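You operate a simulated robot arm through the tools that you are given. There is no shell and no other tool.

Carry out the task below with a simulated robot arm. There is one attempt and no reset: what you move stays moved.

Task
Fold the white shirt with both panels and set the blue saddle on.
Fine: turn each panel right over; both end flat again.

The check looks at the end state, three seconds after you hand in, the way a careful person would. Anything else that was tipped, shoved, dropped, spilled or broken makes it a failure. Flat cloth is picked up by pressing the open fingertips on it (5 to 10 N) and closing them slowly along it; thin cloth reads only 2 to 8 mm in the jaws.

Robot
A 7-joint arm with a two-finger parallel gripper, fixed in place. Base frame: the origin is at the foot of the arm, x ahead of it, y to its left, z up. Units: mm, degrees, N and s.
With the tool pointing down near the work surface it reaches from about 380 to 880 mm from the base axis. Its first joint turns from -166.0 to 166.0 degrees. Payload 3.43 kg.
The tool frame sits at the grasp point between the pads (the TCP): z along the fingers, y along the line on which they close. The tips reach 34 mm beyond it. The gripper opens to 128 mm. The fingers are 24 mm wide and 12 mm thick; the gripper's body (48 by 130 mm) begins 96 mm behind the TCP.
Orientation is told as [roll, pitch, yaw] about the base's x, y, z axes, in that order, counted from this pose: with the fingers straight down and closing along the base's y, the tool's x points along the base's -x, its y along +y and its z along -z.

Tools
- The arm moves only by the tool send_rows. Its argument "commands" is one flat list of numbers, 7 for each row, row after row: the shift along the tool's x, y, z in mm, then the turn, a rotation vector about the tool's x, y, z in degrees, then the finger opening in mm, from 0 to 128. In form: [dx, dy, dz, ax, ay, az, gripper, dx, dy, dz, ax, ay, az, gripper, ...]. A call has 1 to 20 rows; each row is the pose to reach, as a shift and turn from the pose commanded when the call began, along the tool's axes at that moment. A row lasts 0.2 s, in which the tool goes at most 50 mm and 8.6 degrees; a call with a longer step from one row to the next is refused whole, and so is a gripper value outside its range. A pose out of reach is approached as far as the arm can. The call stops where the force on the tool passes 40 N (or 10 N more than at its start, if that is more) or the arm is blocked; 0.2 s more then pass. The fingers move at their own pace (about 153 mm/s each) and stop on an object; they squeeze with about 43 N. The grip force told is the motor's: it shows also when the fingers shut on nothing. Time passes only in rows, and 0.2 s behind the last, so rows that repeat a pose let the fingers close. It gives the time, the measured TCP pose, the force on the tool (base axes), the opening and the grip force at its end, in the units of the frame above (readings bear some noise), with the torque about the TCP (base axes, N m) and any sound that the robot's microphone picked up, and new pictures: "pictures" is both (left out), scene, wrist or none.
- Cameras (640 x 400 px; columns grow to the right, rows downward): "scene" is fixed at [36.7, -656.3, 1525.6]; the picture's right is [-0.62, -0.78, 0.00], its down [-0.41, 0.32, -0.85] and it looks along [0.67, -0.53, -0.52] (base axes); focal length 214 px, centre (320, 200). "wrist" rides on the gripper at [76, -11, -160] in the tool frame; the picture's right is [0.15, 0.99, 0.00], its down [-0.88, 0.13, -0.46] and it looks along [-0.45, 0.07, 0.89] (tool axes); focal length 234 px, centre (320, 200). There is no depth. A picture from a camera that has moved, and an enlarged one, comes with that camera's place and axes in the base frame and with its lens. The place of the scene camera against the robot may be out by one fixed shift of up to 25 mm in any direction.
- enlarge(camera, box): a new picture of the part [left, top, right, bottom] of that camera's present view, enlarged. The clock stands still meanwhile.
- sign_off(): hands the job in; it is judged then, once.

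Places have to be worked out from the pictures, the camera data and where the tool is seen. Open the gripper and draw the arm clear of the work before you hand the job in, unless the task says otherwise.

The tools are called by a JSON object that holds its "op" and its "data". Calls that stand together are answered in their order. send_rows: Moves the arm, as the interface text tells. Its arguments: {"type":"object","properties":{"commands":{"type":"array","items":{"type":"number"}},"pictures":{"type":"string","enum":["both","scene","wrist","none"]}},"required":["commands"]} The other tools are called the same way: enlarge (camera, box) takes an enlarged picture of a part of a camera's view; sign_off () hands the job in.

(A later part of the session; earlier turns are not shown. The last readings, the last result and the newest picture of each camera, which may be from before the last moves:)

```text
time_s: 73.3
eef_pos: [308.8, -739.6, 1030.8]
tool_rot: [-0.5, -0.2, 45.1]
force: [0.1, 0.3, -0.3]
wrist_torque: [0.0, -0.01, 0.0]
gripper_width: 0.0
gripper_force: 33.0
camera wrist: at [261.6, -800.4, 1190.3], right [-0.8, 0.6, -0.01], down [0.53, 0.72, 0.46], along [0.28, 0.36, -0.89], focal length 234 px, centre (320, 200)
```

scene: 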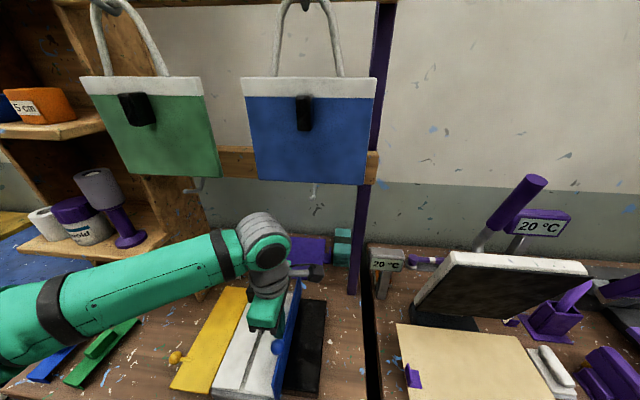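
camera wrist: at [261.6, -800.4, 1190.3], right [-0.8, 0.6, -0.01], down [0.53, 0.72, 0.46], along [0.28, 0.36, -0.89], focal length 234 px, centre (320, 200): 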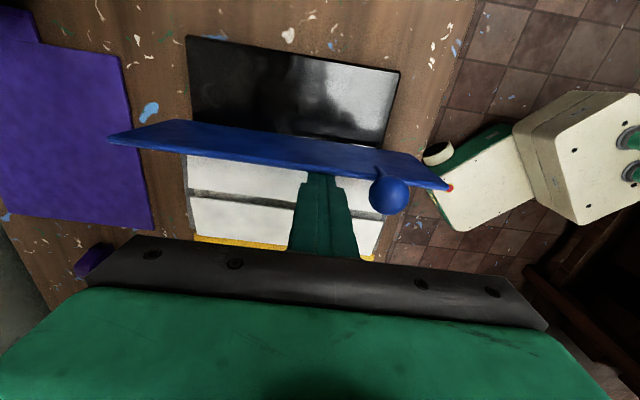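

Both white flaps lie folded on the centre, with a gap between them. I'll follow the blue panel over and down.

{"op": "send_rows", "data": {"commands": [6, 0, 0, 0, 0, 0, 0, 11.4, 0, 0.6, 0, 0, 0, 0, 17, 0, 2, 0, 0, 0, 0, 23, 0, 4.4, 0, 0, 0, 0, 28.5, 0, 7, 0, 0, 0, 0, 34, 0, 10, 0, 0, 0, 0, 39, 0, 14, 0, 0, 0, 0, 43.4, 0, 18, 0, 0, 0, 0, 47.5, 0, 22.5, 0, 0, 0, 0, 51.6, 0, 27, 0, 0, 0, 0, 55, 0, 32, 0, 0, 0, 0, 58, 0, 37, 0, 0, 0, 0], "pictures": "both"}}

```text
time_s: 75.9
eef_pos: [267.5, -779.8, 995.2]
tool_rot: [-0.5, -0.3, 45.0]
force: [-0.1, -0.2, -0.5]
wrist_torque: [0.0, -0.04, 0.0]
gripper_width: 0.0
gripper_force: 33.6
camera wrist: at [221.0, -841.1, 1152.7], right [-0.8, 0.6, -0.01], down [0.53, 0.72, 0.46], along [0.28, 0.36, -0.89], focal length 234 px, centre (320, 200)
```

scene: 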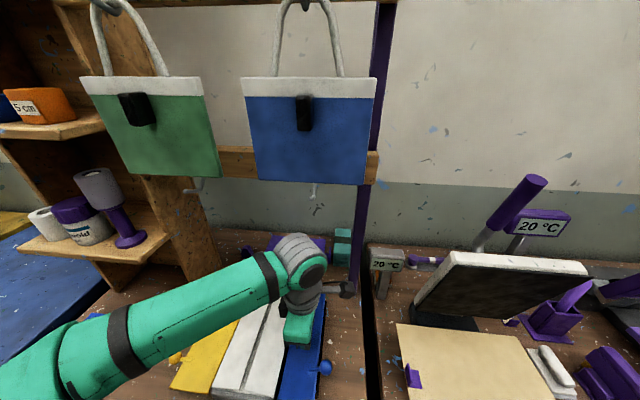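
wrist: 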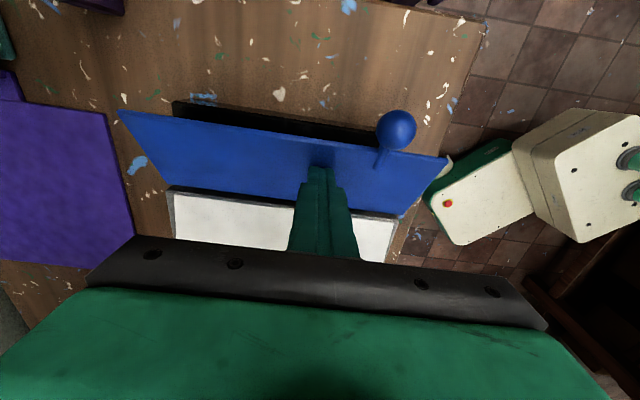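

About 25–30° left. Pressing it gently down to flat.

{"op": "send_rows", "data": {"commands": [3, 0, 6, 0, 0, 0, 0, 5, 0, 12, 0, 0, 0, 0, 6.5, 0, 18, 0, 0, 0, 0, 7.3, 0, 24, 0, 0, 0, 0, 7.5, 0, 29, 0, 0, 0, 0, 7.5, 0, 33, 0, 0, 0, 0, 7.5, 0, 35.5, 0, 0, 0, 0, 7.5, 0, 37.5, 0, 0, 0, 0, 7.5, 0, 39, 0, 0, 0, 0], "pictures": "both"}}

```text
time_s: 77.9
eef_pos: [262.1, -786.2, 959.3]
tool_rot: [-0.5, -0.1, 45.1]
force: [-0.6, 6.3, 30.7]
wrist_torque: [0.49, -0.11, -0.1]
gripper_width: 0.0
gripper_force: 33.4
camera wrist: at [215.6, -846.1, 1117.3], right [-0.8, 0.6, -0.01], down [0.53, 0.72, 0.46], along [0.28, 0.36, -0.89], focal length 234 px, centre (320, 200)
```

scene: 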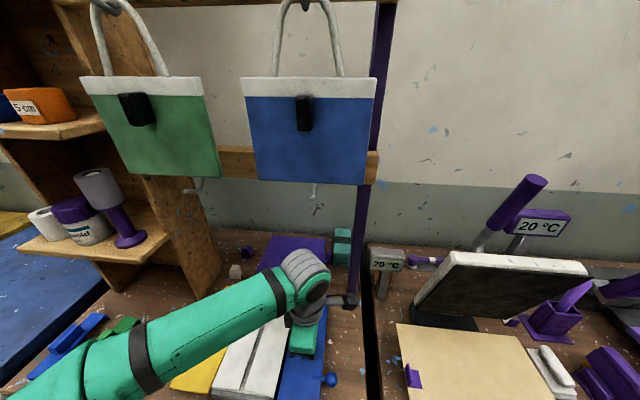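
wrist: 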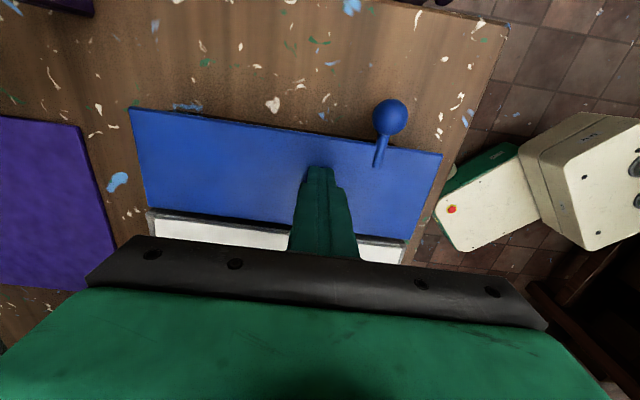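

The blue panel is seated flat too (30 N at tip z≈925). I'll retract upward and traverse toward the saddles, stopping first over the board to inspect the folded shirt.

{"op": "send_rows", "data": {"commands": [0, 0, -30, 0, 0, 0, 0, -5, 0, -75, 0, 0, 0, 0, -20, 5, -120, 0, 0, 0, 0, -55, 12, -145, 0, 0, 0, 0, -100, 20, -150, 0, 0, 0, 0, -145, 28, -150, 0, 0, 0, 0, -190, 36, -150, 0, 0, 0, 0, -230, 44, -150, 0, 0, 0, 0, -230, 44, -150, 0, 0, 0, 0], "pictures": "both"}}

{"op": "enlarge", "data": {"camera": "wrist", "box": [60, 20, 460, 260]}}

```text
time_s: 79.9
eef_pos: [393.2, -591.8, 1105.3]
tool_rot: [-0.4, -0.2, 45.0]
force: [0.1, -0.6, 0.2]
wrist_torque: [0.01, 0.03, 0.0]
gripper_width: 0.0
gripper_force: 33.1
camera wrist: at [346.1, -653.0, 1264.2], right [-0.8, 0.6, -0.01], down [0.53, 0.72, 0.46], along [0.28, 0.36, -0.89], focal length 234 px, centre (320, 200)
```

scene: 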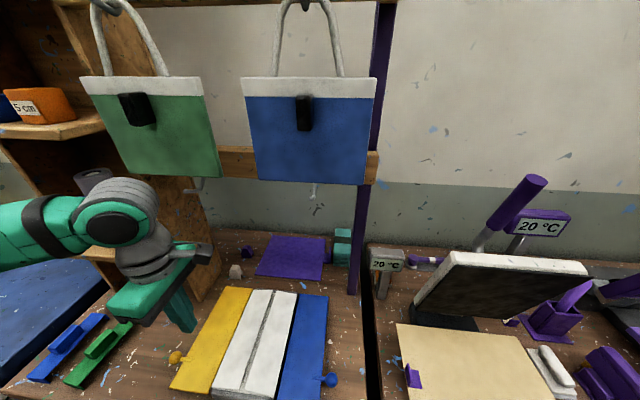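
wrist: 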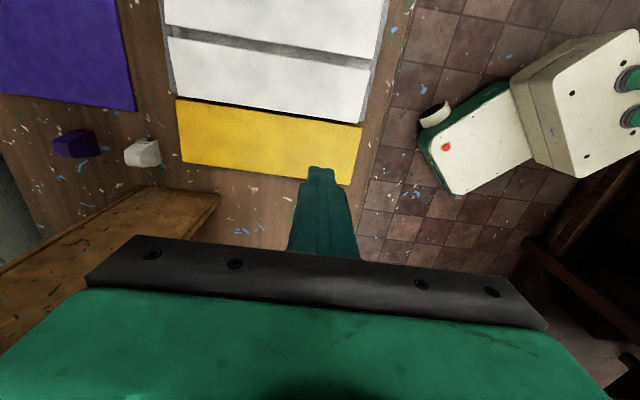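

```text
1.60 times, centred on (260, 140) of wrist
camera zoom: at [346.1, -653.0, 1264.2], right [-0.8, 0.6, -0.01], down [0.53, 0.72, 0.46], along [0.28, 0.36, -0.89], focal length 375 px, centre (416, 296)
```

zoom: 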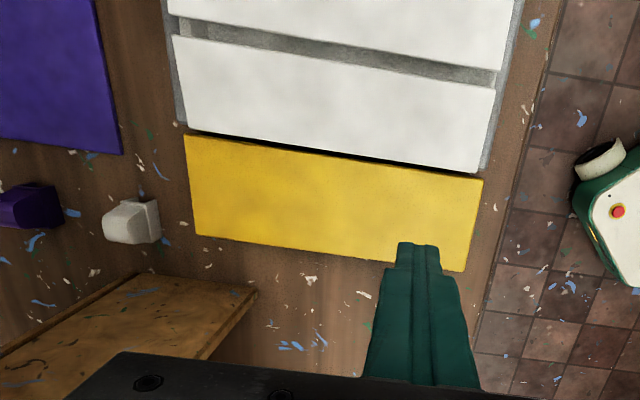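

Both flaps lie folded neatly on the centre, with the yellow and blue panels flat. Now I'll look at the board and saddles in the scene view.

{"op": "enlarge", "data": {"camera": "scene", "box": [160, 270, 350, 400]}}

{"op": "enlarge", "data": {"camera": "scene", "box": [10, 295, 150, 395]}}

```text
3.08 times, centred on (255, 335) of scene
camera zoom: at [36.7, -656.3, 1525.6], right [-0.62, -0.78, 0.0], down [-0.41, 0.32, -0.85], along [0.67, -0.53, -0.52], focal length 660 px, centre (520, -215)
```

zoom: 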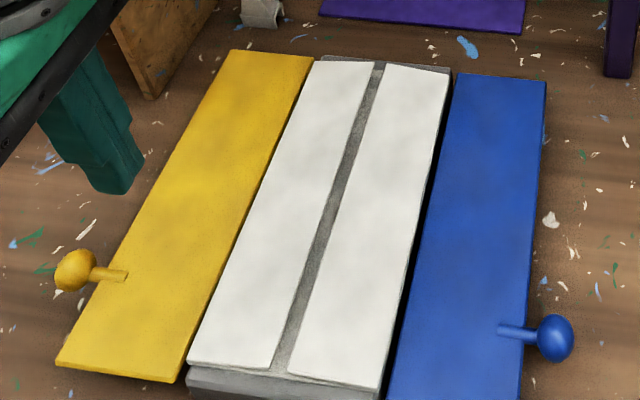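

```text
4.00 times, centred on (80, 345) of scene
camera zoom: at [36.7, -656.3, 1525.6], right [-0.62, -0.78, 0.0], down [-0.41, 0.32, -0.85], along [0.67, -0.53, -0.52], focal length 858 px, centre (1280, -380)
```

zoom: 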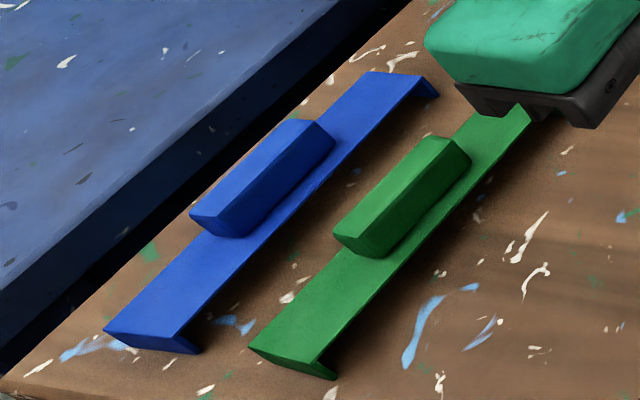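

The fold is clean, and the blue saddle has lips at both ends and a handle block on top. I'll move the camera over the saddles to measure the blue one.

{"op": "send_rows", "data": {"commands": [-25, 0, 0, 0, 0, 0, 0, -70, 0, 0, 0, 0, 0, 0, -118, 0, 0, 0, 0, 0, 0, -166, 0, 0, 0, 0, 0, 0, -214, 0, 0, 0, 0, 0, 0, -262, 0, 0, 0, 0, 0, 0, -305, 0, 0, 0, 0, 0, 0, -335, 0, 0, 0, 0, 0, 0, -340, 0, 0, 0, 0, 0, 60, -340, 0, 0, 0, 0, 0, 80], "pictures": "both"}}

{"op": "enlarge", "data": {"camera": "wrist", "box": [200, 60, 440, 240]}}

```text
time_s: 82.1
eef_pos: [634.6, -350.1, 1108.1]
tool_rot: [-0.5, -0.2, 44.9]
force: [0.3, 1.2, 0.4]
wrist_torque: [0.0, -0.03, 0.01]
gripper_width: 80.1
gripper_force: 0.0
camera wrist: at [586.6, -411.5, 1266.3], right [-0.8, 0.6, -0.01], down [0.53, 0.72, 0.46], along [0.28, 0.36, -0.89], focal length 234 px, centre (320, 200)
```

scene: 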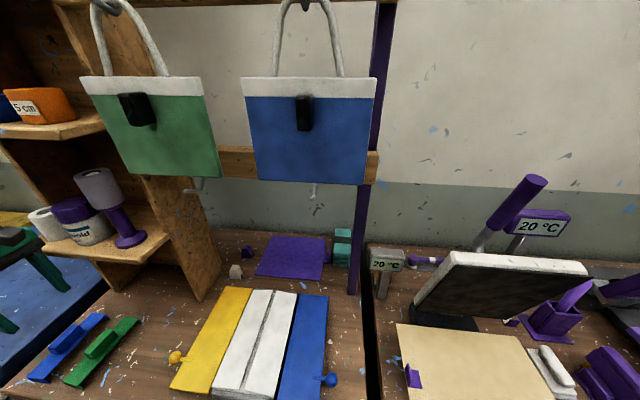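
wrist: 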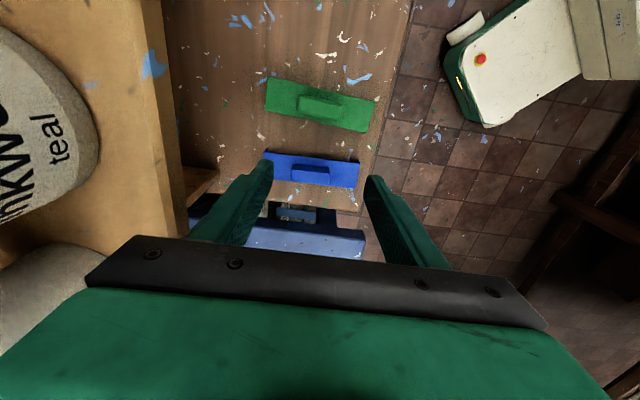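

```text
2.22 times, centred on (320, 150) of wrist
camera zoom: at [586.6, -411.5, 1266.3], right [-0.8, 0.6, -0.01], down [0.53, 0.72, 0.46], along [0.28, 0.36, -0.89], focal length 520 px, centre (320, 311)
```

zoom: 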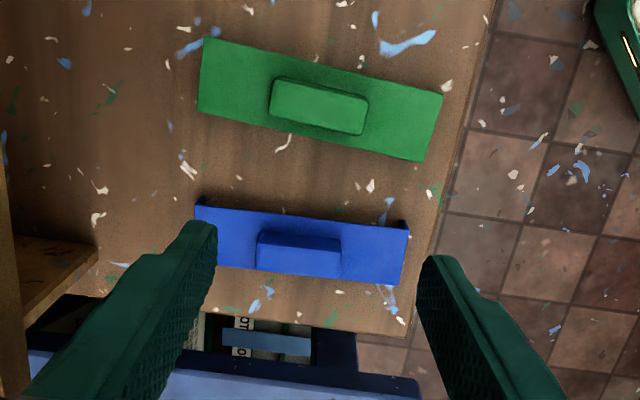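

The blue saddle is at about e≈702, f≈-250, roughly 150×43 mm, lying along the hinge direction. I'll turn the tool 90° (yaw -45°) above it so the fingers close across its handle. That also keeps the hand clear of the shelf.

{"op": "send_rows", "data": {"commands": [-4, 1, 3, 0, 0, 7.5, 80, -8, 2, 6, 0, 0, 15, 80, -12, 3, 9, 0, 0, 22.5, 80, -16, 4, 12, 0, 0, 30, 80, -20, 5, 16, 0, 0, 37.5, 80, -24, 6, 20, 0, 0, 45, 80, -28, 6, 24, 0, 0, 52.5, 80, -32, 6, 28, 0, 0, 60, 80, -36, 6, 32, 0, 0, 67.5, 80, -40, 6, 36, 0, 0, 75, 80, -45, 6, 40, 0, 0, 82.5, 80, -49, 6, 40, 0, 0, 90, 80, -49, 6, 40, 0, 0, 90, 80], "pictures": "both"}}

{"op": "enlarge", "data": {"camera": "wrist", "box": [220, 70, 420, 230]}}

```text
time_s: 84.9
eef_pos: [664.7, -312.2, 1066.9]
tool_rot: [0.2, -0.4, -45.1]
force: [0.0, -0.2, -0.5]
wrist_torque: [0.0, 0.0, 0.0]
gripper_width: 79.9
gripper_force: 0.0
camera wrist: at [601.4, -265.8, 1225.5], right [0.6, 0.8, 0.0], down [0.71, -0.53, 0.46], along [0.37, -0.27, -0.89], focal length 234 px, centre (320, 200)
```

scene: 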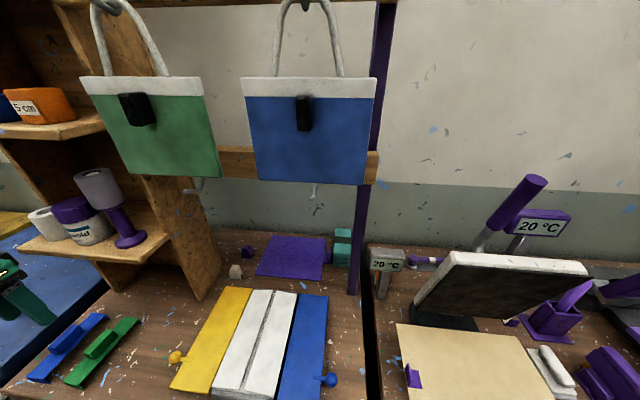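
wrist: 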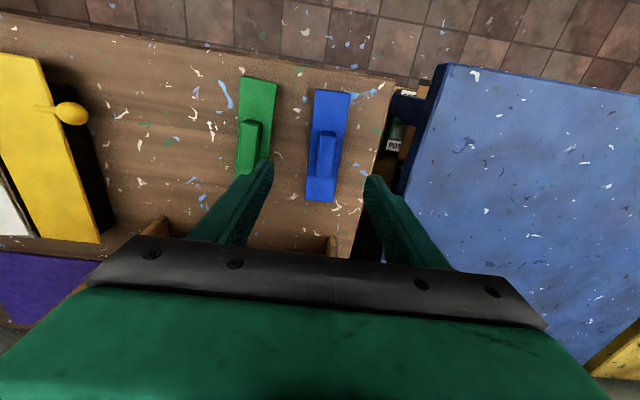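

```text
2.50 times, centred on (320, 150) of wrist
camera zoom: at [601.4, -265.8, 1225.5], right [0.6, 0.8, 0.0], down [0.71, -0.53, 0.46], along [0.37, -0.27, -0.89], focal length 585 px, centre (320, 325)
```

zoom: 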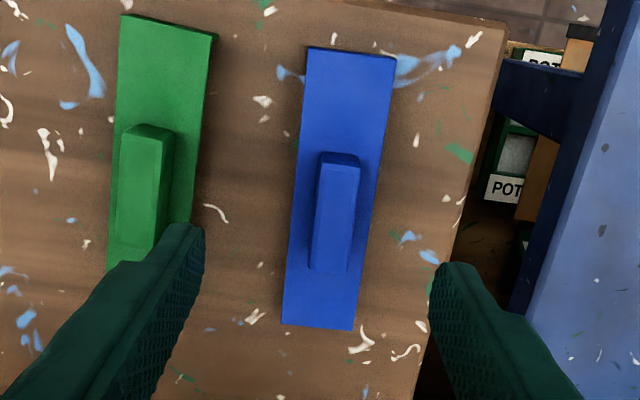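

The plate is about 160×46 mm with its top near z≈894, turned -42.7°, centred near (682,-312). I'll align the tool and descend to get a closer look.

{"op": "send_rows", "data": {"commands": [-4, 4, 15, 0, 0, 0, 70, -8, 8, 35, 0.2, 0, -1, 60, -12.2, 11.7, 60, 0.4, 0.1, -2.3, 50, -12.2, 11.7, 80, 0.4, 0.1, -2.3, 50, -12.2, 11.7, 87, 0.4, 0.1, -2.3, 50, -12.2, 11.7, 87, 0.4, 0.1, -2.3, 50], "pictures": "both"}}

{"op": "enlarge", "data": {"camera": "wrist", "box": [220, 90, 420, 230]}}

```text
time_s: 86.3
eef_pos: [681.2, -313.0, 980.3]
tool_rot: [-0.2, -0.3, -42.7]
force: [0.0, 0.2, -0.2]
wrist_torque: [0.0, -0.01, 0.0]
gripper_width: 50.0
gripper_force: 0.1
camera wrist: at [617.4, -268.4, 1138.6], right [0.56, 0.83, 0.0], down [0.74, -0.5, 0.46], along [0.38, -0.26, -0.89], focal length 234 px, centre (320, 200)
```

scene: 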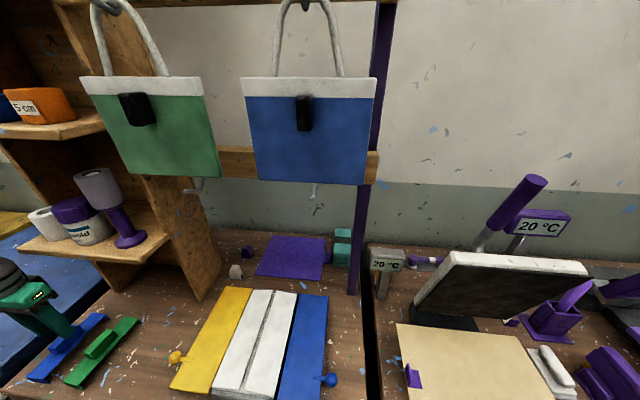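
wrist: 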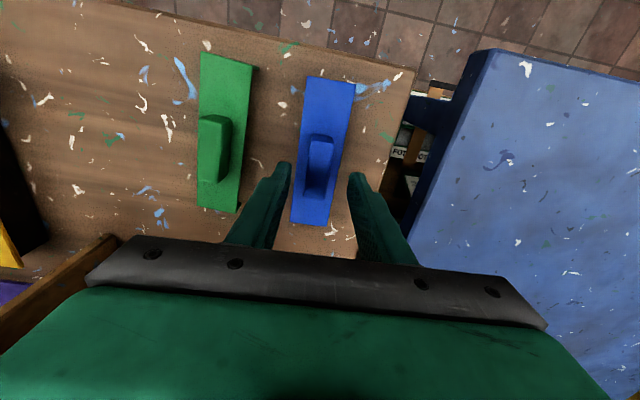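

```text
2.86 times, centred on (320, 160) of wrist
camera zoom: at [617.4, -268.4, 1138.6], right [0.56, 0.83, 0.0], down [0.74, -0.5, 0.46], along [0.38, -0.26, -0.89], focal length 669 px, centre (320, 314)
```

zoom: 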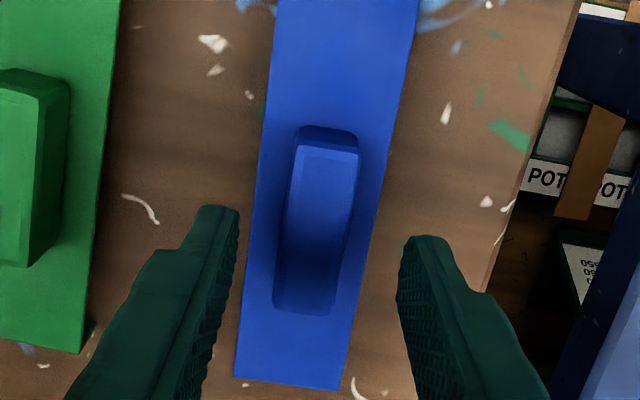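

The tool is aligned with the handle block, which is centred between the fingers. I'll narrow to 36 mm and descend slowly until the tips touch the plate, to find its height.

{"op": "send_rows", "data": {"commands": [-2, 0, 10, 0, 0, 0, 42, -4, 0, 20, 0, 0, 0, 36, -4, 0, 30, 0, 0, 0, 36, -4, 0, 36, 0, 0, 0, 36, -4, 0, 38, 0, 0, 0, 36, -4, 0, 40, 0, 0, 0, 36], "pictures": "both"}}

{"op": "enlarge", "data": {"camera": "wrist", "box": [240, 110, 400, 230]}}

{"op": "enlarge", "data": {"camera": "scene", "box": [10, 270, 170, 395]}}

```text
time_s: 87.7
eef_pos: [685.3, -315.9, 939.9]
tool_rot: [-0.2, -0.3, -42.7]
force: [-0.6, -0.7, 0.2]
wrist_torque: [-0.01, 0.01, 0.01]
gripper_width: 35.9
gripper_force: 0.0
camera wrist: at [621.0, -271.2, 1098.6], right [0.56, 0.83, 0.0], down [0.74, -0.5, 0.46], along [0.38, -0.26, -0.89], focal length 234 px, centre (320, 200)
```

scene: 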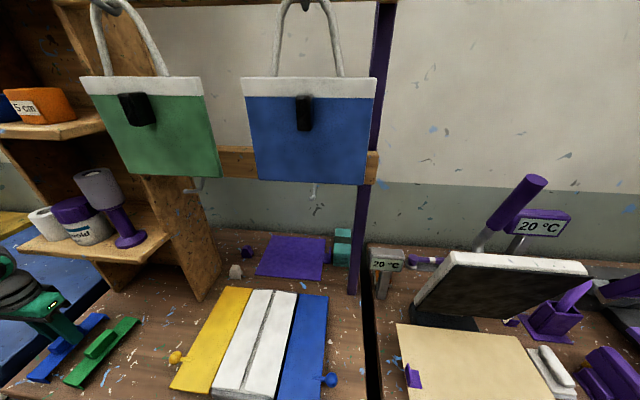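
wrist: 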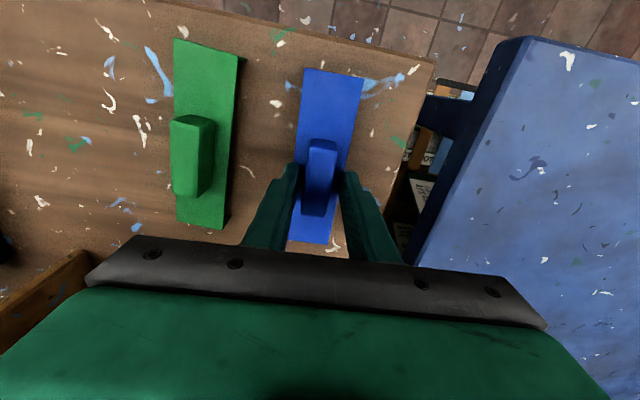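

```text
3.33 times, centred on (320, 170) of wrist
camera zoom: at [621.0, -271.2, 1098.6], right [0.56, 0.83, 0.0], down [0.74, -0.5, 0.46], along [0.38, -0.26, -0.89], focal length 781 px, centre (320, 300)
```

zoom: 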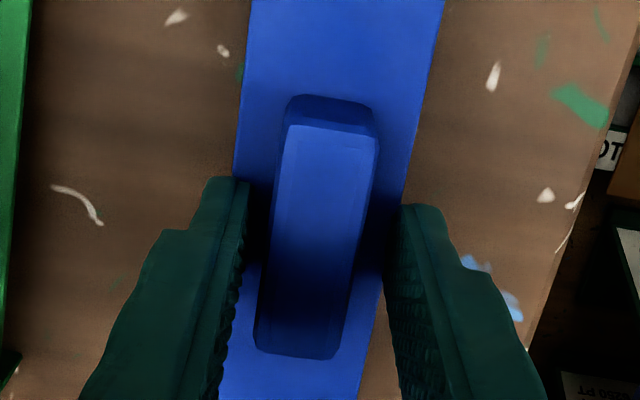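

```text
3.20 times, centred on (90, 332) of scene
camera zoom: at [36.7, -656.3, 1525.6], right [-0.62, -0.78, 0.0], down [-0.41, 0.32, -0.85], along [0.67, -0.53, -0.52], focal length 686 px, centre (1056, -224)
```

zoom: 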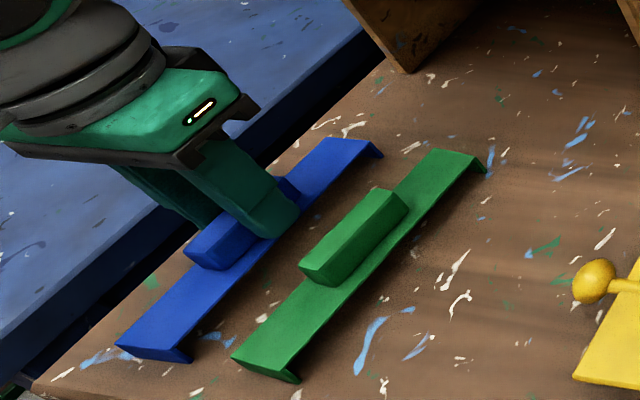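

No contact yet with the tips at z≈906, and the block is well centred. I'll keep descending in small steps.

{"op": "send_rows", "data": {"commands": [0, 0, 2, 0, 0, 0, 36, 0, 0, 4, 0, 0, 0, 36, 0, 0, 6, 0, 0, 0, 36, 0, 0, 7.5, 0, 0, 0, 36], "pictures": "none"}}

```text
time_s: 88.6
eef_pos: [685.6, -315.9, 938.6]
tool_rot: [-0.2, -0.5, -42.6]
force: [-4.7, 3.2, 12.6]
wrist_torque: [0.14, 0.2, 0.0]
gripper_width: 35.9
gripper_force: 0.2
stopped in row 4: the force on the tool passed its limit at 43 N (the readings are from after the stop); the commanded pose is now the measured one
```

The plate top is at z≈905. I'll raise 2.5 mm and close on the handle block.

{"op": "send_rows", "data": {"commands": [0, 0, -1.5, 0, 0, 0, 36, 0, 0, -2.5, 0, 0, 0, 32, 0, 0, -2.5, 0, 0, 0, 28, 0, 0, -2.5, 0, 0, 0, 25, 0, 0, -2.5, 0, 0, 0, 22, 0, 0, -2.5, 0, 0, 0, 19, 0, 0, -2.5, 0, 0, 0, 15, 0, 0, -2.5, 0, 0, 0, 10, 0, 0, -2.5, 0, 0, 0, 10], "pictures": "both"}}

{"op": "enlarge", "data": {"camera": "wrist", "box": [240, 110, 400, 230]}}

```text
time_s: 90.6
eef_pos: [686.0, -316.1, 940.5]
tool_rot: [-0.2, -0.3, -42.6]
force: [0.5, -0.3, 0.3]
wrist_torque: [-0.02, -0.01, -0.03]
gripper_width: 20.4
gripper_force: 42.9
camera wrist: at [621.5, -271.3, 1097.8], right [0.56, 0.83, 0.0], down [0.73, -0.5, 0.46], along [0.38, -0.26, -0.89], focal length 234 px, centre (320, 200)
```

scene: 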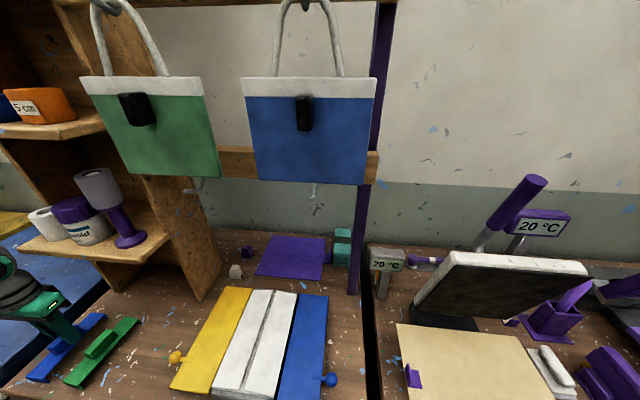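
wrist: 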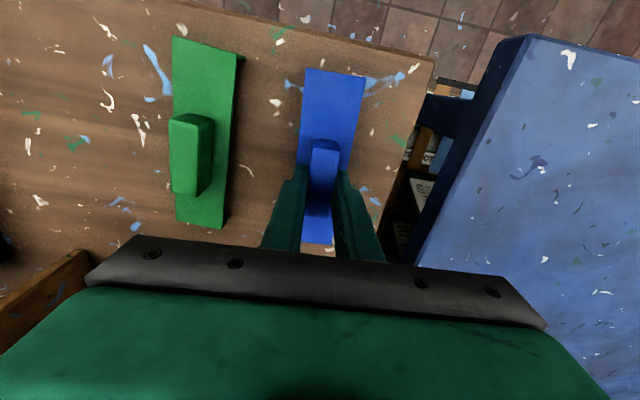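

```text
3.33 times, centred on (320, 170) of wrist
camera zoom: at [621.5, -271.3, 1097.8], right [0.56, 0.83, 0.0], down [0.73, -0.5, 0.46], along [0.38, -0.26, -0.89], focal length 781 px, centre (320, 300)
```

zoom: 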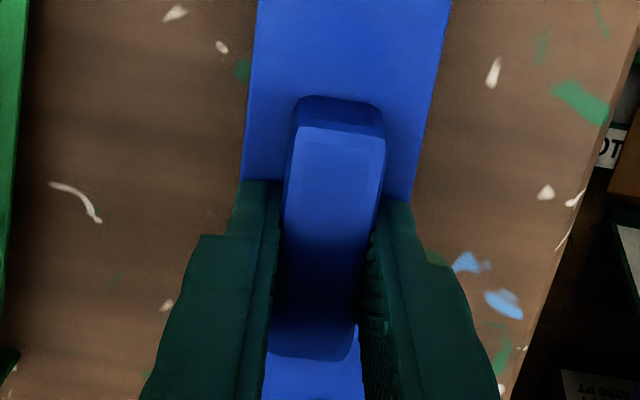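

Gripped at 20.4 mm with steady force. I'll lift straight up and check that the blue saddle comes along cleanly.

{"op": "send_rows", "data": {"commands": [0, 0, -5, 0, 0, 0, 10, 0, 0, -15, 0, 0, 0, 10, 0, 0, -30, 0, 0, 0, 10, 5, 0, -50, 0, 0, 0, 10, 12, 0, -75, 0, 0, 0, 10, 18.6, 0, -100, 0, 0, 0, 10, 18.6, 0, -100, 0, 0, 0, 10], "pictures": "both"}}

{"op": "enlarge", "data": {"camera": "scene", "box": [0, 230, 200, 395]}}

```text
time_s: 92.2
eef_pos: [671.8, -302.9, 1040.1]
tool_rot: [-0.2, -0.3, -42.6]
force: [0.7, 0.3, 0.1]
wrist_torque: [-0.02, -0.02, 0.01]
gripper_width: 20.5
gripper_force: 42.9
camera wrist: at [607.7, -258.0, 1198.9], right [0.56, 0.83, 0.0], down [0.73, -0.5, 0.46], along [0.38, -0.26, -0.89], focal length 234 px, centre (320, 200)
```

scene: 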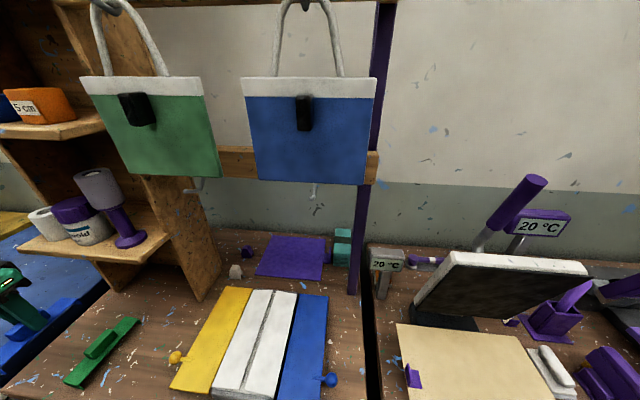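
wrist: 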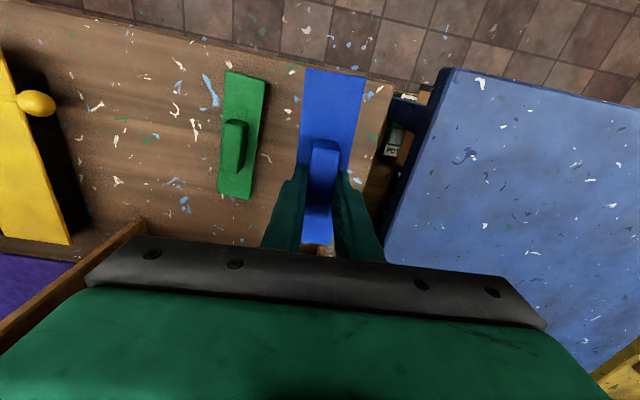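

```text
2.42 times, centred on (100, 312) of scene
camera zoom: at [36.7, -656.3, 1525.6], right [-0.62, -0.78, 0.0], down [-0.41, 0.32, -0.85], along [0.67, -0.53, -0.52], focal length 520 px, centre (853, -73)
```

zoom: 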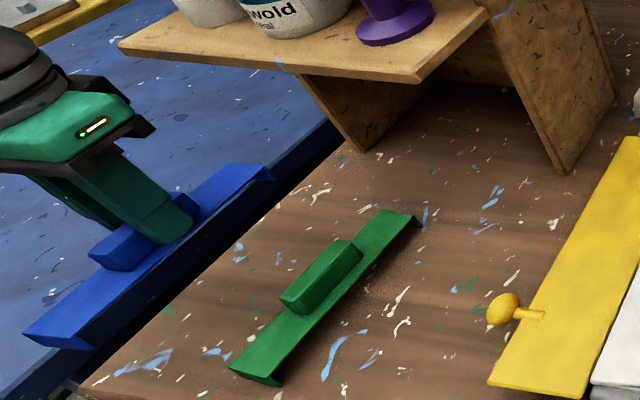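

The blue saddle hangs level and firm, and the green one is undisturbed. I'll carry it across to above the board while turning it 90° so it will lie across the folded shirt.

{"op": "send_rows", "data": {"commands": [3.4, -41.4, 0, 0, 0, -7.3, 10, 6.8, -82.8, 0, 0, 0, -14.6, 10, 10.2, -124.2, 0, 0, 0, -21.9, 10, 13.6, -165.6, 0, 0, 0, -29.2, 10, 17, -207, 0, 0, 0, -36.5, 10, 20.4, -248.4, 0, 0, 0, -43.8, 10, 12, -289.8, 0, 0, 0, -51.1, 10, 0, -331.2, 0, 0, 0, -58.4, 10, -12.5, -372.6, 0, 0, 0, -65.7, 10, -25, -414, 0, 0, 0, -73, 10, -37, -455.4, 0, 0, 0, -80.3, 10, -49, -497, 0, 0, 0, -87.6, 10, -49, -497, 0, 0, 0, -87.6, 10], "pictures": "both"}}

{"op": "enlarge", "data": {"camera": "wrist", "box": [120, 20, 480, 250]}}

{"op": "enlarge", "data": {"camera": "scene", "box": [160, 230, 360, 400]}}

```text
time_s: 95.0
eef_pos: [370.6, -701.5, 1041.5]
tool_rot: [-0.4, 0.2, 45.1]
force: [0.2, 0.0, 0.3]
wrist_torque: [0.02, -0.03, 0.0]
gripper_width: 20.5
gripper_force: 43.1
camera wrist: at [324.8, -762.2, 1200.9], right [-0.8, 0.6, -0.01], down [0.53, 0.72, 0.45], along [0.27, 0.36, -0.89], focal length 234 px, centre (320, 200)
```

scene: 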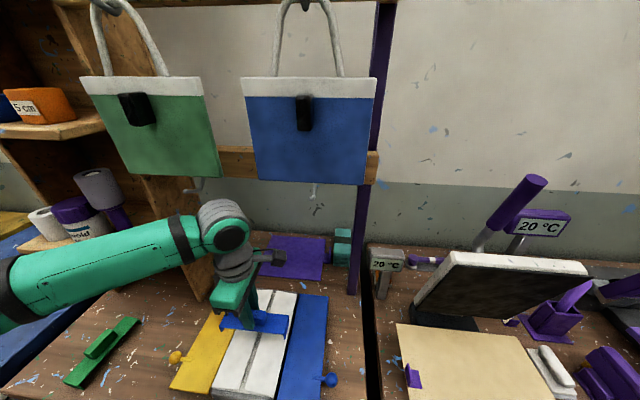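
wrist: 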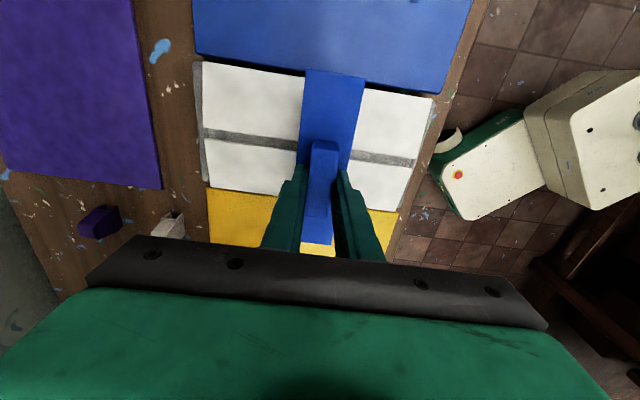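

```text
1.74 times, centred on (300, 135) of wrist
camera zoom: at [324.8, -762.2, 1200.9], right [-0.8, 0.6, -0.01], down [0.53, 0.72, 0.45], along [0.27, 0.36, -0.89], focal length 407 px, centre (355, 313)
```

zoom: 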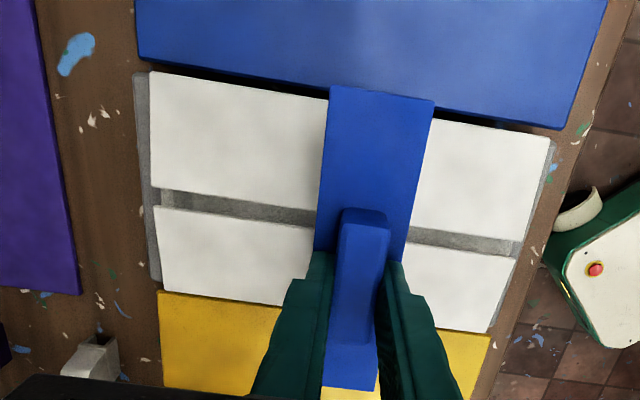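

```text
2.35 times, centred on (260, 315) of scene
camera zoom: at [36.7, -656.3, 1525.6], right [-0.62, -0.78, 0.0], down [-0.41, 0.32, -0.85], along [0.67, -0.53, -0.52], focal length 505 px, centre (461, -71)
```

zoom: 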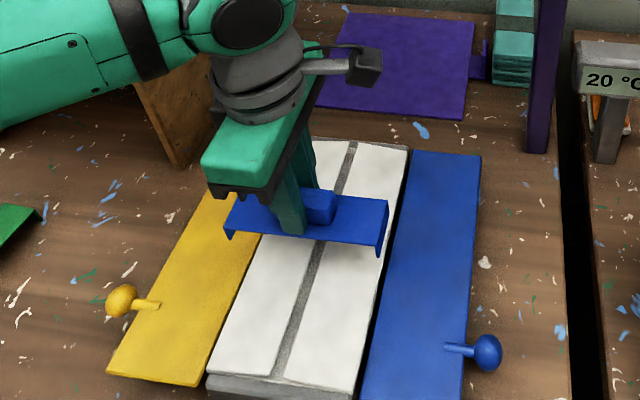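

The saddle is across the board above it. I'll look at the lips and their alignment to the centre more closely.

{"op": "enlarge", "data": {"camera": "scene", "box": [210, 290, 310, 350]}}

{"op": "enlarge", "data": {"camera": "wrist", "box": [260, 40, 400, 140]}}

{"op": "enlarge", "data": {"camera": "wrist", "box": [260, 170, 400, 270]}}

```text
6.40 times, centred on (260, 320) of scene
camera zoom: at [36.7, -656.3, 1525.6], right [-0.62, -0.78, 0.0], down [-0.41, 0.32, -0.85], along [0.67, -0.53, -0.52], focal length 1373 px, centre (704, -568)
```

zoom: 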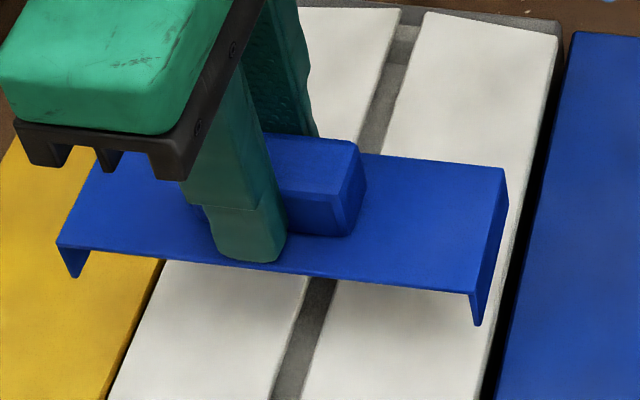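

```text
4.00 times, centred on (330, 90) of wrist
camera zoom: at [324.8, -762.2, 1200.9], right [-0.8, 0.6, -0.01], down [0.53, 0.72, 0.45], along [0.27, 0.36, -0.89], focal length 937 px, centre (280, 640)
```

zoom: 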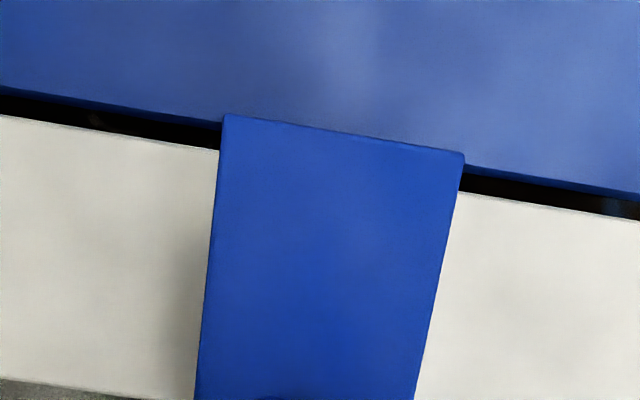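

```text
4.00 times, centred on (330, 220) of wrist
camera zoom: at [324.8, -762.2, 1200.9], right [-0.8, 0.6, -0.01], down [0.53, 0.72, 0.45], along [0.27, 0.36, -0.89], focal length 937 px, centre (280, 120)
```

zoom: 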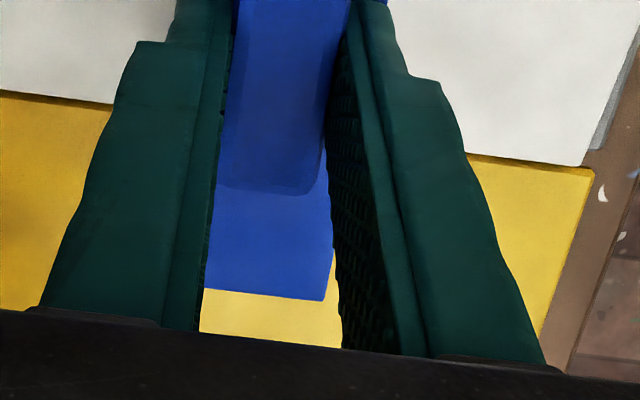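

The saddle spans about 154 mm with roughly 14 mm lips, parallel to the board, and needs about 2.5 mm shift toward blue to be centred. I'll shift it, move to mid-length, and lower part way to check again.

{"op": "send_rows", "data": {"commands": [1, -4, 8, 0, 0, 0, 10, 2.5, -8, 20, 0, 0, 0, 10, 2.5, -8, 32, 0, 0, 0, 10, 2.5, -8, 42, 0, 0, 0, 10, 2.5, -8, 46, 0, 0, 0, 10, 2.5, -8, 46, 0, 0, 0, 10], "pictures": "both"}}

{"op": "enlarge", "data": {"camera": "scene", "box": [200, 290, 320, 370]}}

{"op": "enlarge", "data": {"camera": "wrist", "box": [220, 20, 420, 140]}}

{"op": "enlarge", "data": {"camera": "wrist", "box": [240, 170, 400, 270]}}

```text
time_s: 96.4
eef_pos: [374.1, -707.9, 995.6]
tool_rot: [-0.4, 0.1, 44.9]
force: [0.2, -0.2, 0.0]
wrist_torque: [0.01, -0.02, 0.02]
gripper_width: 20.4
gripper_force: 43.4
camera wrist: at [328.6, -769.6, 1154.6], right [-0.8, 0.6, -0.01], down [0.53, 0.72, 0.45], along [0.27, 0.36, -0.89], focal length 234 px, centre (320, 200)
```

scene: 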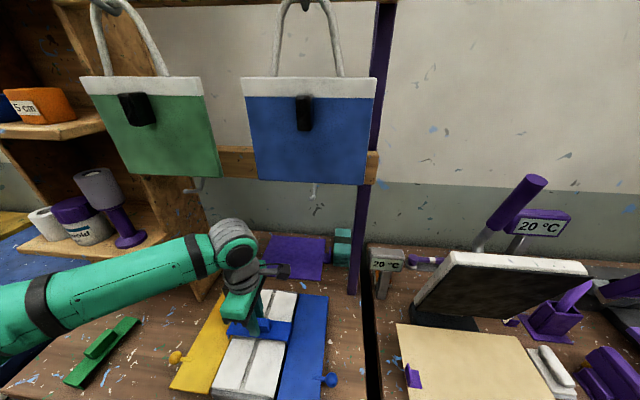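
wrist: 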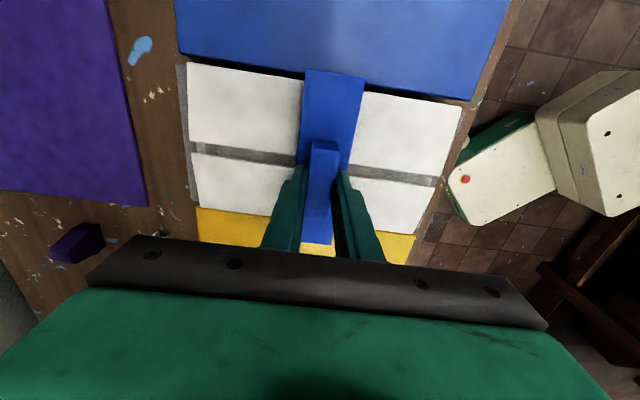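

```text
5.00 times, centred on (260, 330) of scene
camera zoom: at [36.7, -656.3, 1525.6], right [-0.62, -0.78, 0.0], down [-0.41, 0.32, -0.85], along [0.67, -0.53, -0.52], focal length 1072 px, centre (620, -450)
```

zoom: 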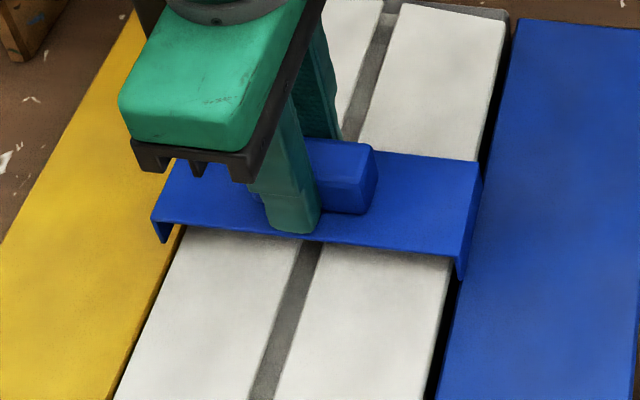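

```text
3.20 times, centred on (320, 80) of wrist
camera zoom: at [328.6, -769.6, 1154.6], right [-0.8, 0.6, -0.01], down [0.53, 0.72, 0.45], along [0.27, 0.36, -0.89], focal length 749 px, centre (320, 584)
```

zoom: 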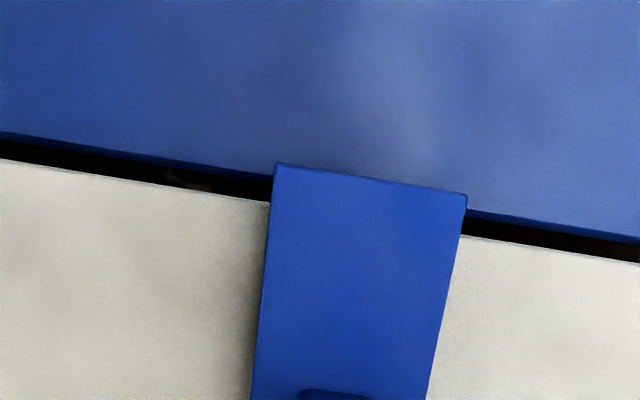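

```text
4.00 times, centred on (320, 220) of wrist
camera zoom: at [328.6, -769.6, 1154.6], right [-0.8, 0.6, -0.01], down [0.53, 0.72, 0.45], along [0.27, 0.36, -0.89], focal length 937 px, centre (320, 120)
```

zoom: 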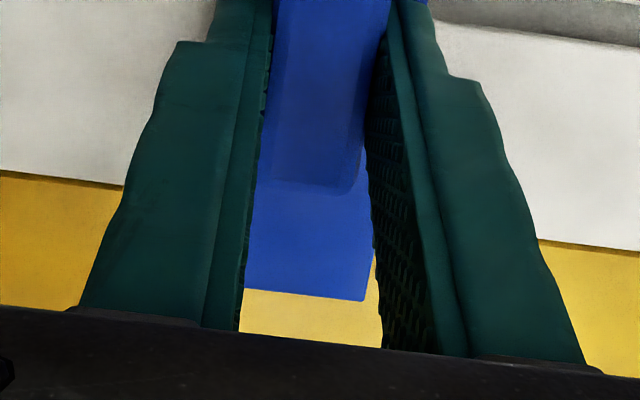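

The saddle is now centred over the fold (about 240 vs 240 along f), with the lips just outside the shirt on both sides. I'll lower it slowly until it touches, expecting contact near TCP z≈974.

{"op": "send_rows", "data": {"commands": [0, 0, 7, 0, 0, 0, 10, 0, 0, 13, 0, 0, 0, 10, 0, 0, 16, 0, 0, 0, 10, 0, 0, 18, 0, 0, 0, 10, 0, 0, 18, 0, 0, 0, 10], "pictures": "both"}}

{"op": "enlarge", "data": {"camera": "scene", "box": [200, 290, 320, 370]}}

{"op": "enlarge", "data": {"camera": "wrist", "box": [220, 20, 420, 140]}}

```text
time_s: 97.4
eef_pos: [374.8, -710.4, 984.0]
tool_rot: [-0.6, 0.3, 44.9]
force: [-1.4, 4.3, 10.3]
wrist_torque: [0.45, 0.16, -0.05]
gripper_width: 20.4
gripper_force: 42.2
stopped in row 4: the force on the tool passed its limit at 43 N (the readings are from after the stop); the commanded pose is now the measured one
camera wrist: at [328.4, -769.7, 1143.1], right [-0.8, 0.6, -0.01], down [0.53, 0.72, 0.45], along [0.28, 0.35, -0.89], focal length 234 px, centre (320, 200)
```

scene: 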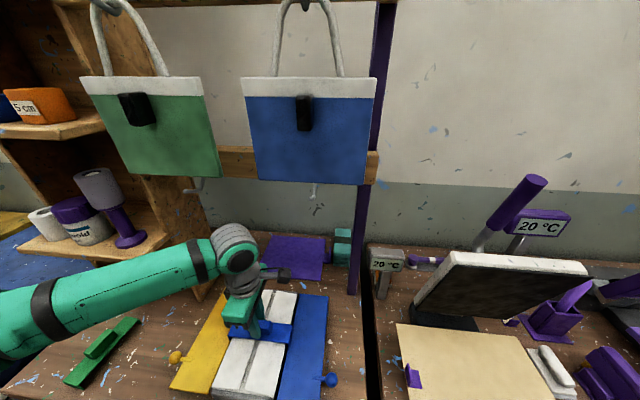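
wrist: 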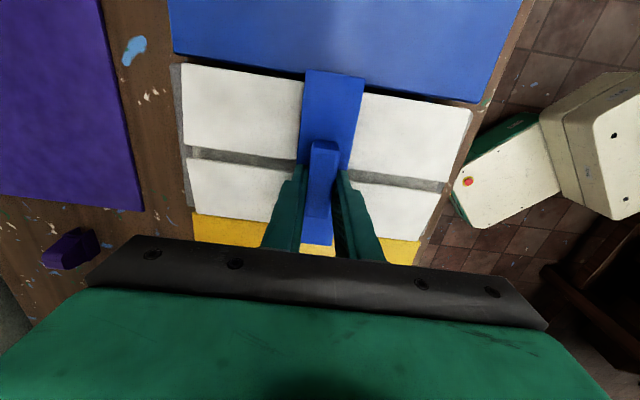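

```text
5.00 times, centred on (260, 330) of scene
camera zoom: at [36.7, -656.3, 1525.6], right [-0.62, -0.78, 0.0], down [-0.41, 0.32, -0.85], along [0.67, -0.53, -0.52], focal length 1072 px, centre (620, -450)
```

zoom: 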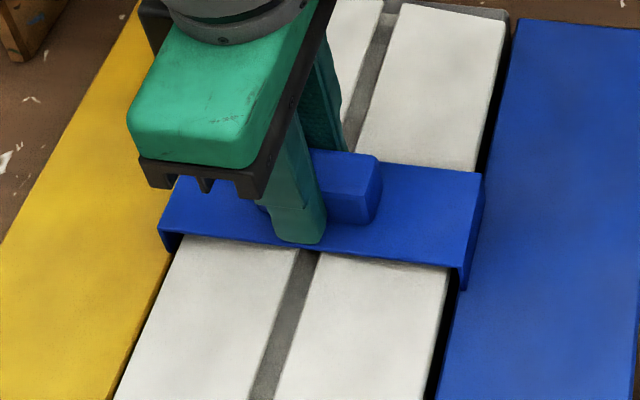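

```text
3.20 times, centred on (320, 80) of wrist
camera zoom: at [328.4, -769.7, 1143.1], right [-0.8, 0.6, -0.01], down [0.53, 0.72, 0.45], along [0.28, 0.35, -0.89], focal length 749 px, centre (320, 584)
```

zoom: 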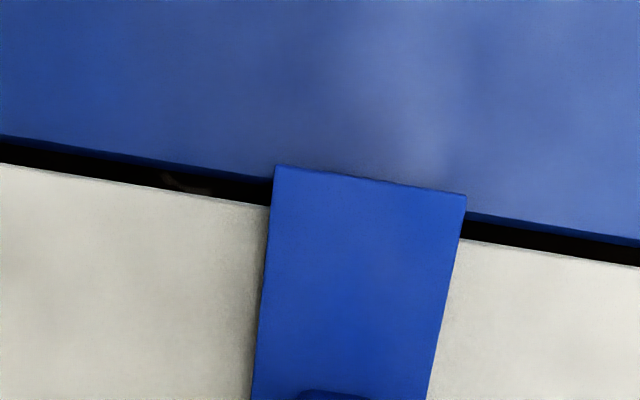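

The saddle has touched down on the folded shirt (contact at TCP z≈984, 10 N), level, with both lips just outside the shirt edges. I'll unload slightly and check that it rests properly before opening.

{"op": "send_rows", "data": {"commands": [0, 0, -0.8, 0, 0, 0, 10, 0, 0, -0.8, 0, 0, 0, 10], "pictures": "both"}}

{"op": "enlarge", "data": {"camera": "scene", "box": [220, 300, 300, 355]}}

{"op": "enlarge", "data": {"camera": "wrist", "box": [160, 20, 480, 260]}}

```text
time_s: 98.0
eef_pos: [374.6, -711.2, 984.1]
tool_rot: [-0.6, 0.3, 45.0]
force: [-0.3, -1.2, 6.6]
wrist_torque: [0.14, 0.06, 0.05]
gripper_width: 20.4
gripper_force: 43.1
camera wrist: at [328.5, -769.7, 1143.3], right [-0.8, 0.6, -0.01], down [0.53, 0.72, 0.45], along [0.28, 0.35, -0.89], focal length 234 px, centre (320, 200)
```

scene: 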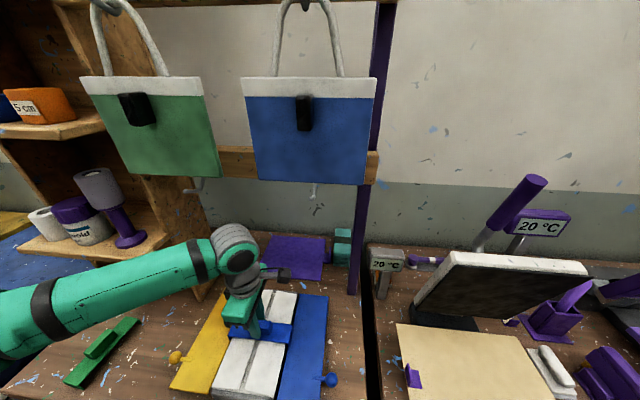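
wrist: 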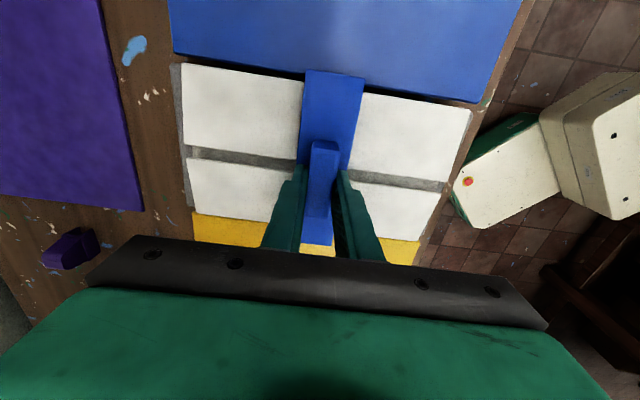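

```text
7.27 times, centred on (260, 328) of scene
camera zoom: at [36.7, -656.3, 1525.6], right [-0.62, -0.78, 0.0], down [-0.41, 0.32, -0.85], along [0.67, -0.53, -0.52], focal length 1560 px, centre (756, -727)
```

zoom: 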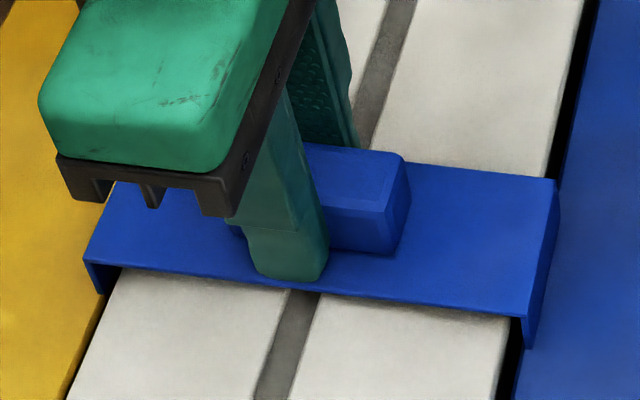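

```text
1.67 times, centred on (320, 140) of wrist
camera zoom: at [328.5, -769.7, 1143.3], right [-0.8, 0.6, -0.01], down [0.53, 0.72, 0.45], along [0.28, 0.35, -0.89], focal length 390 px, centre (320, 300)
```

zoom: 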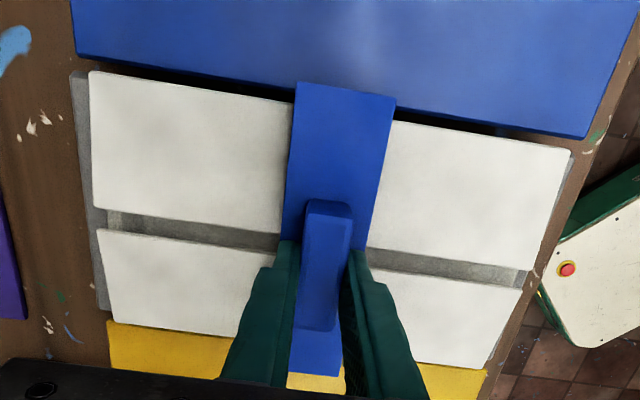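

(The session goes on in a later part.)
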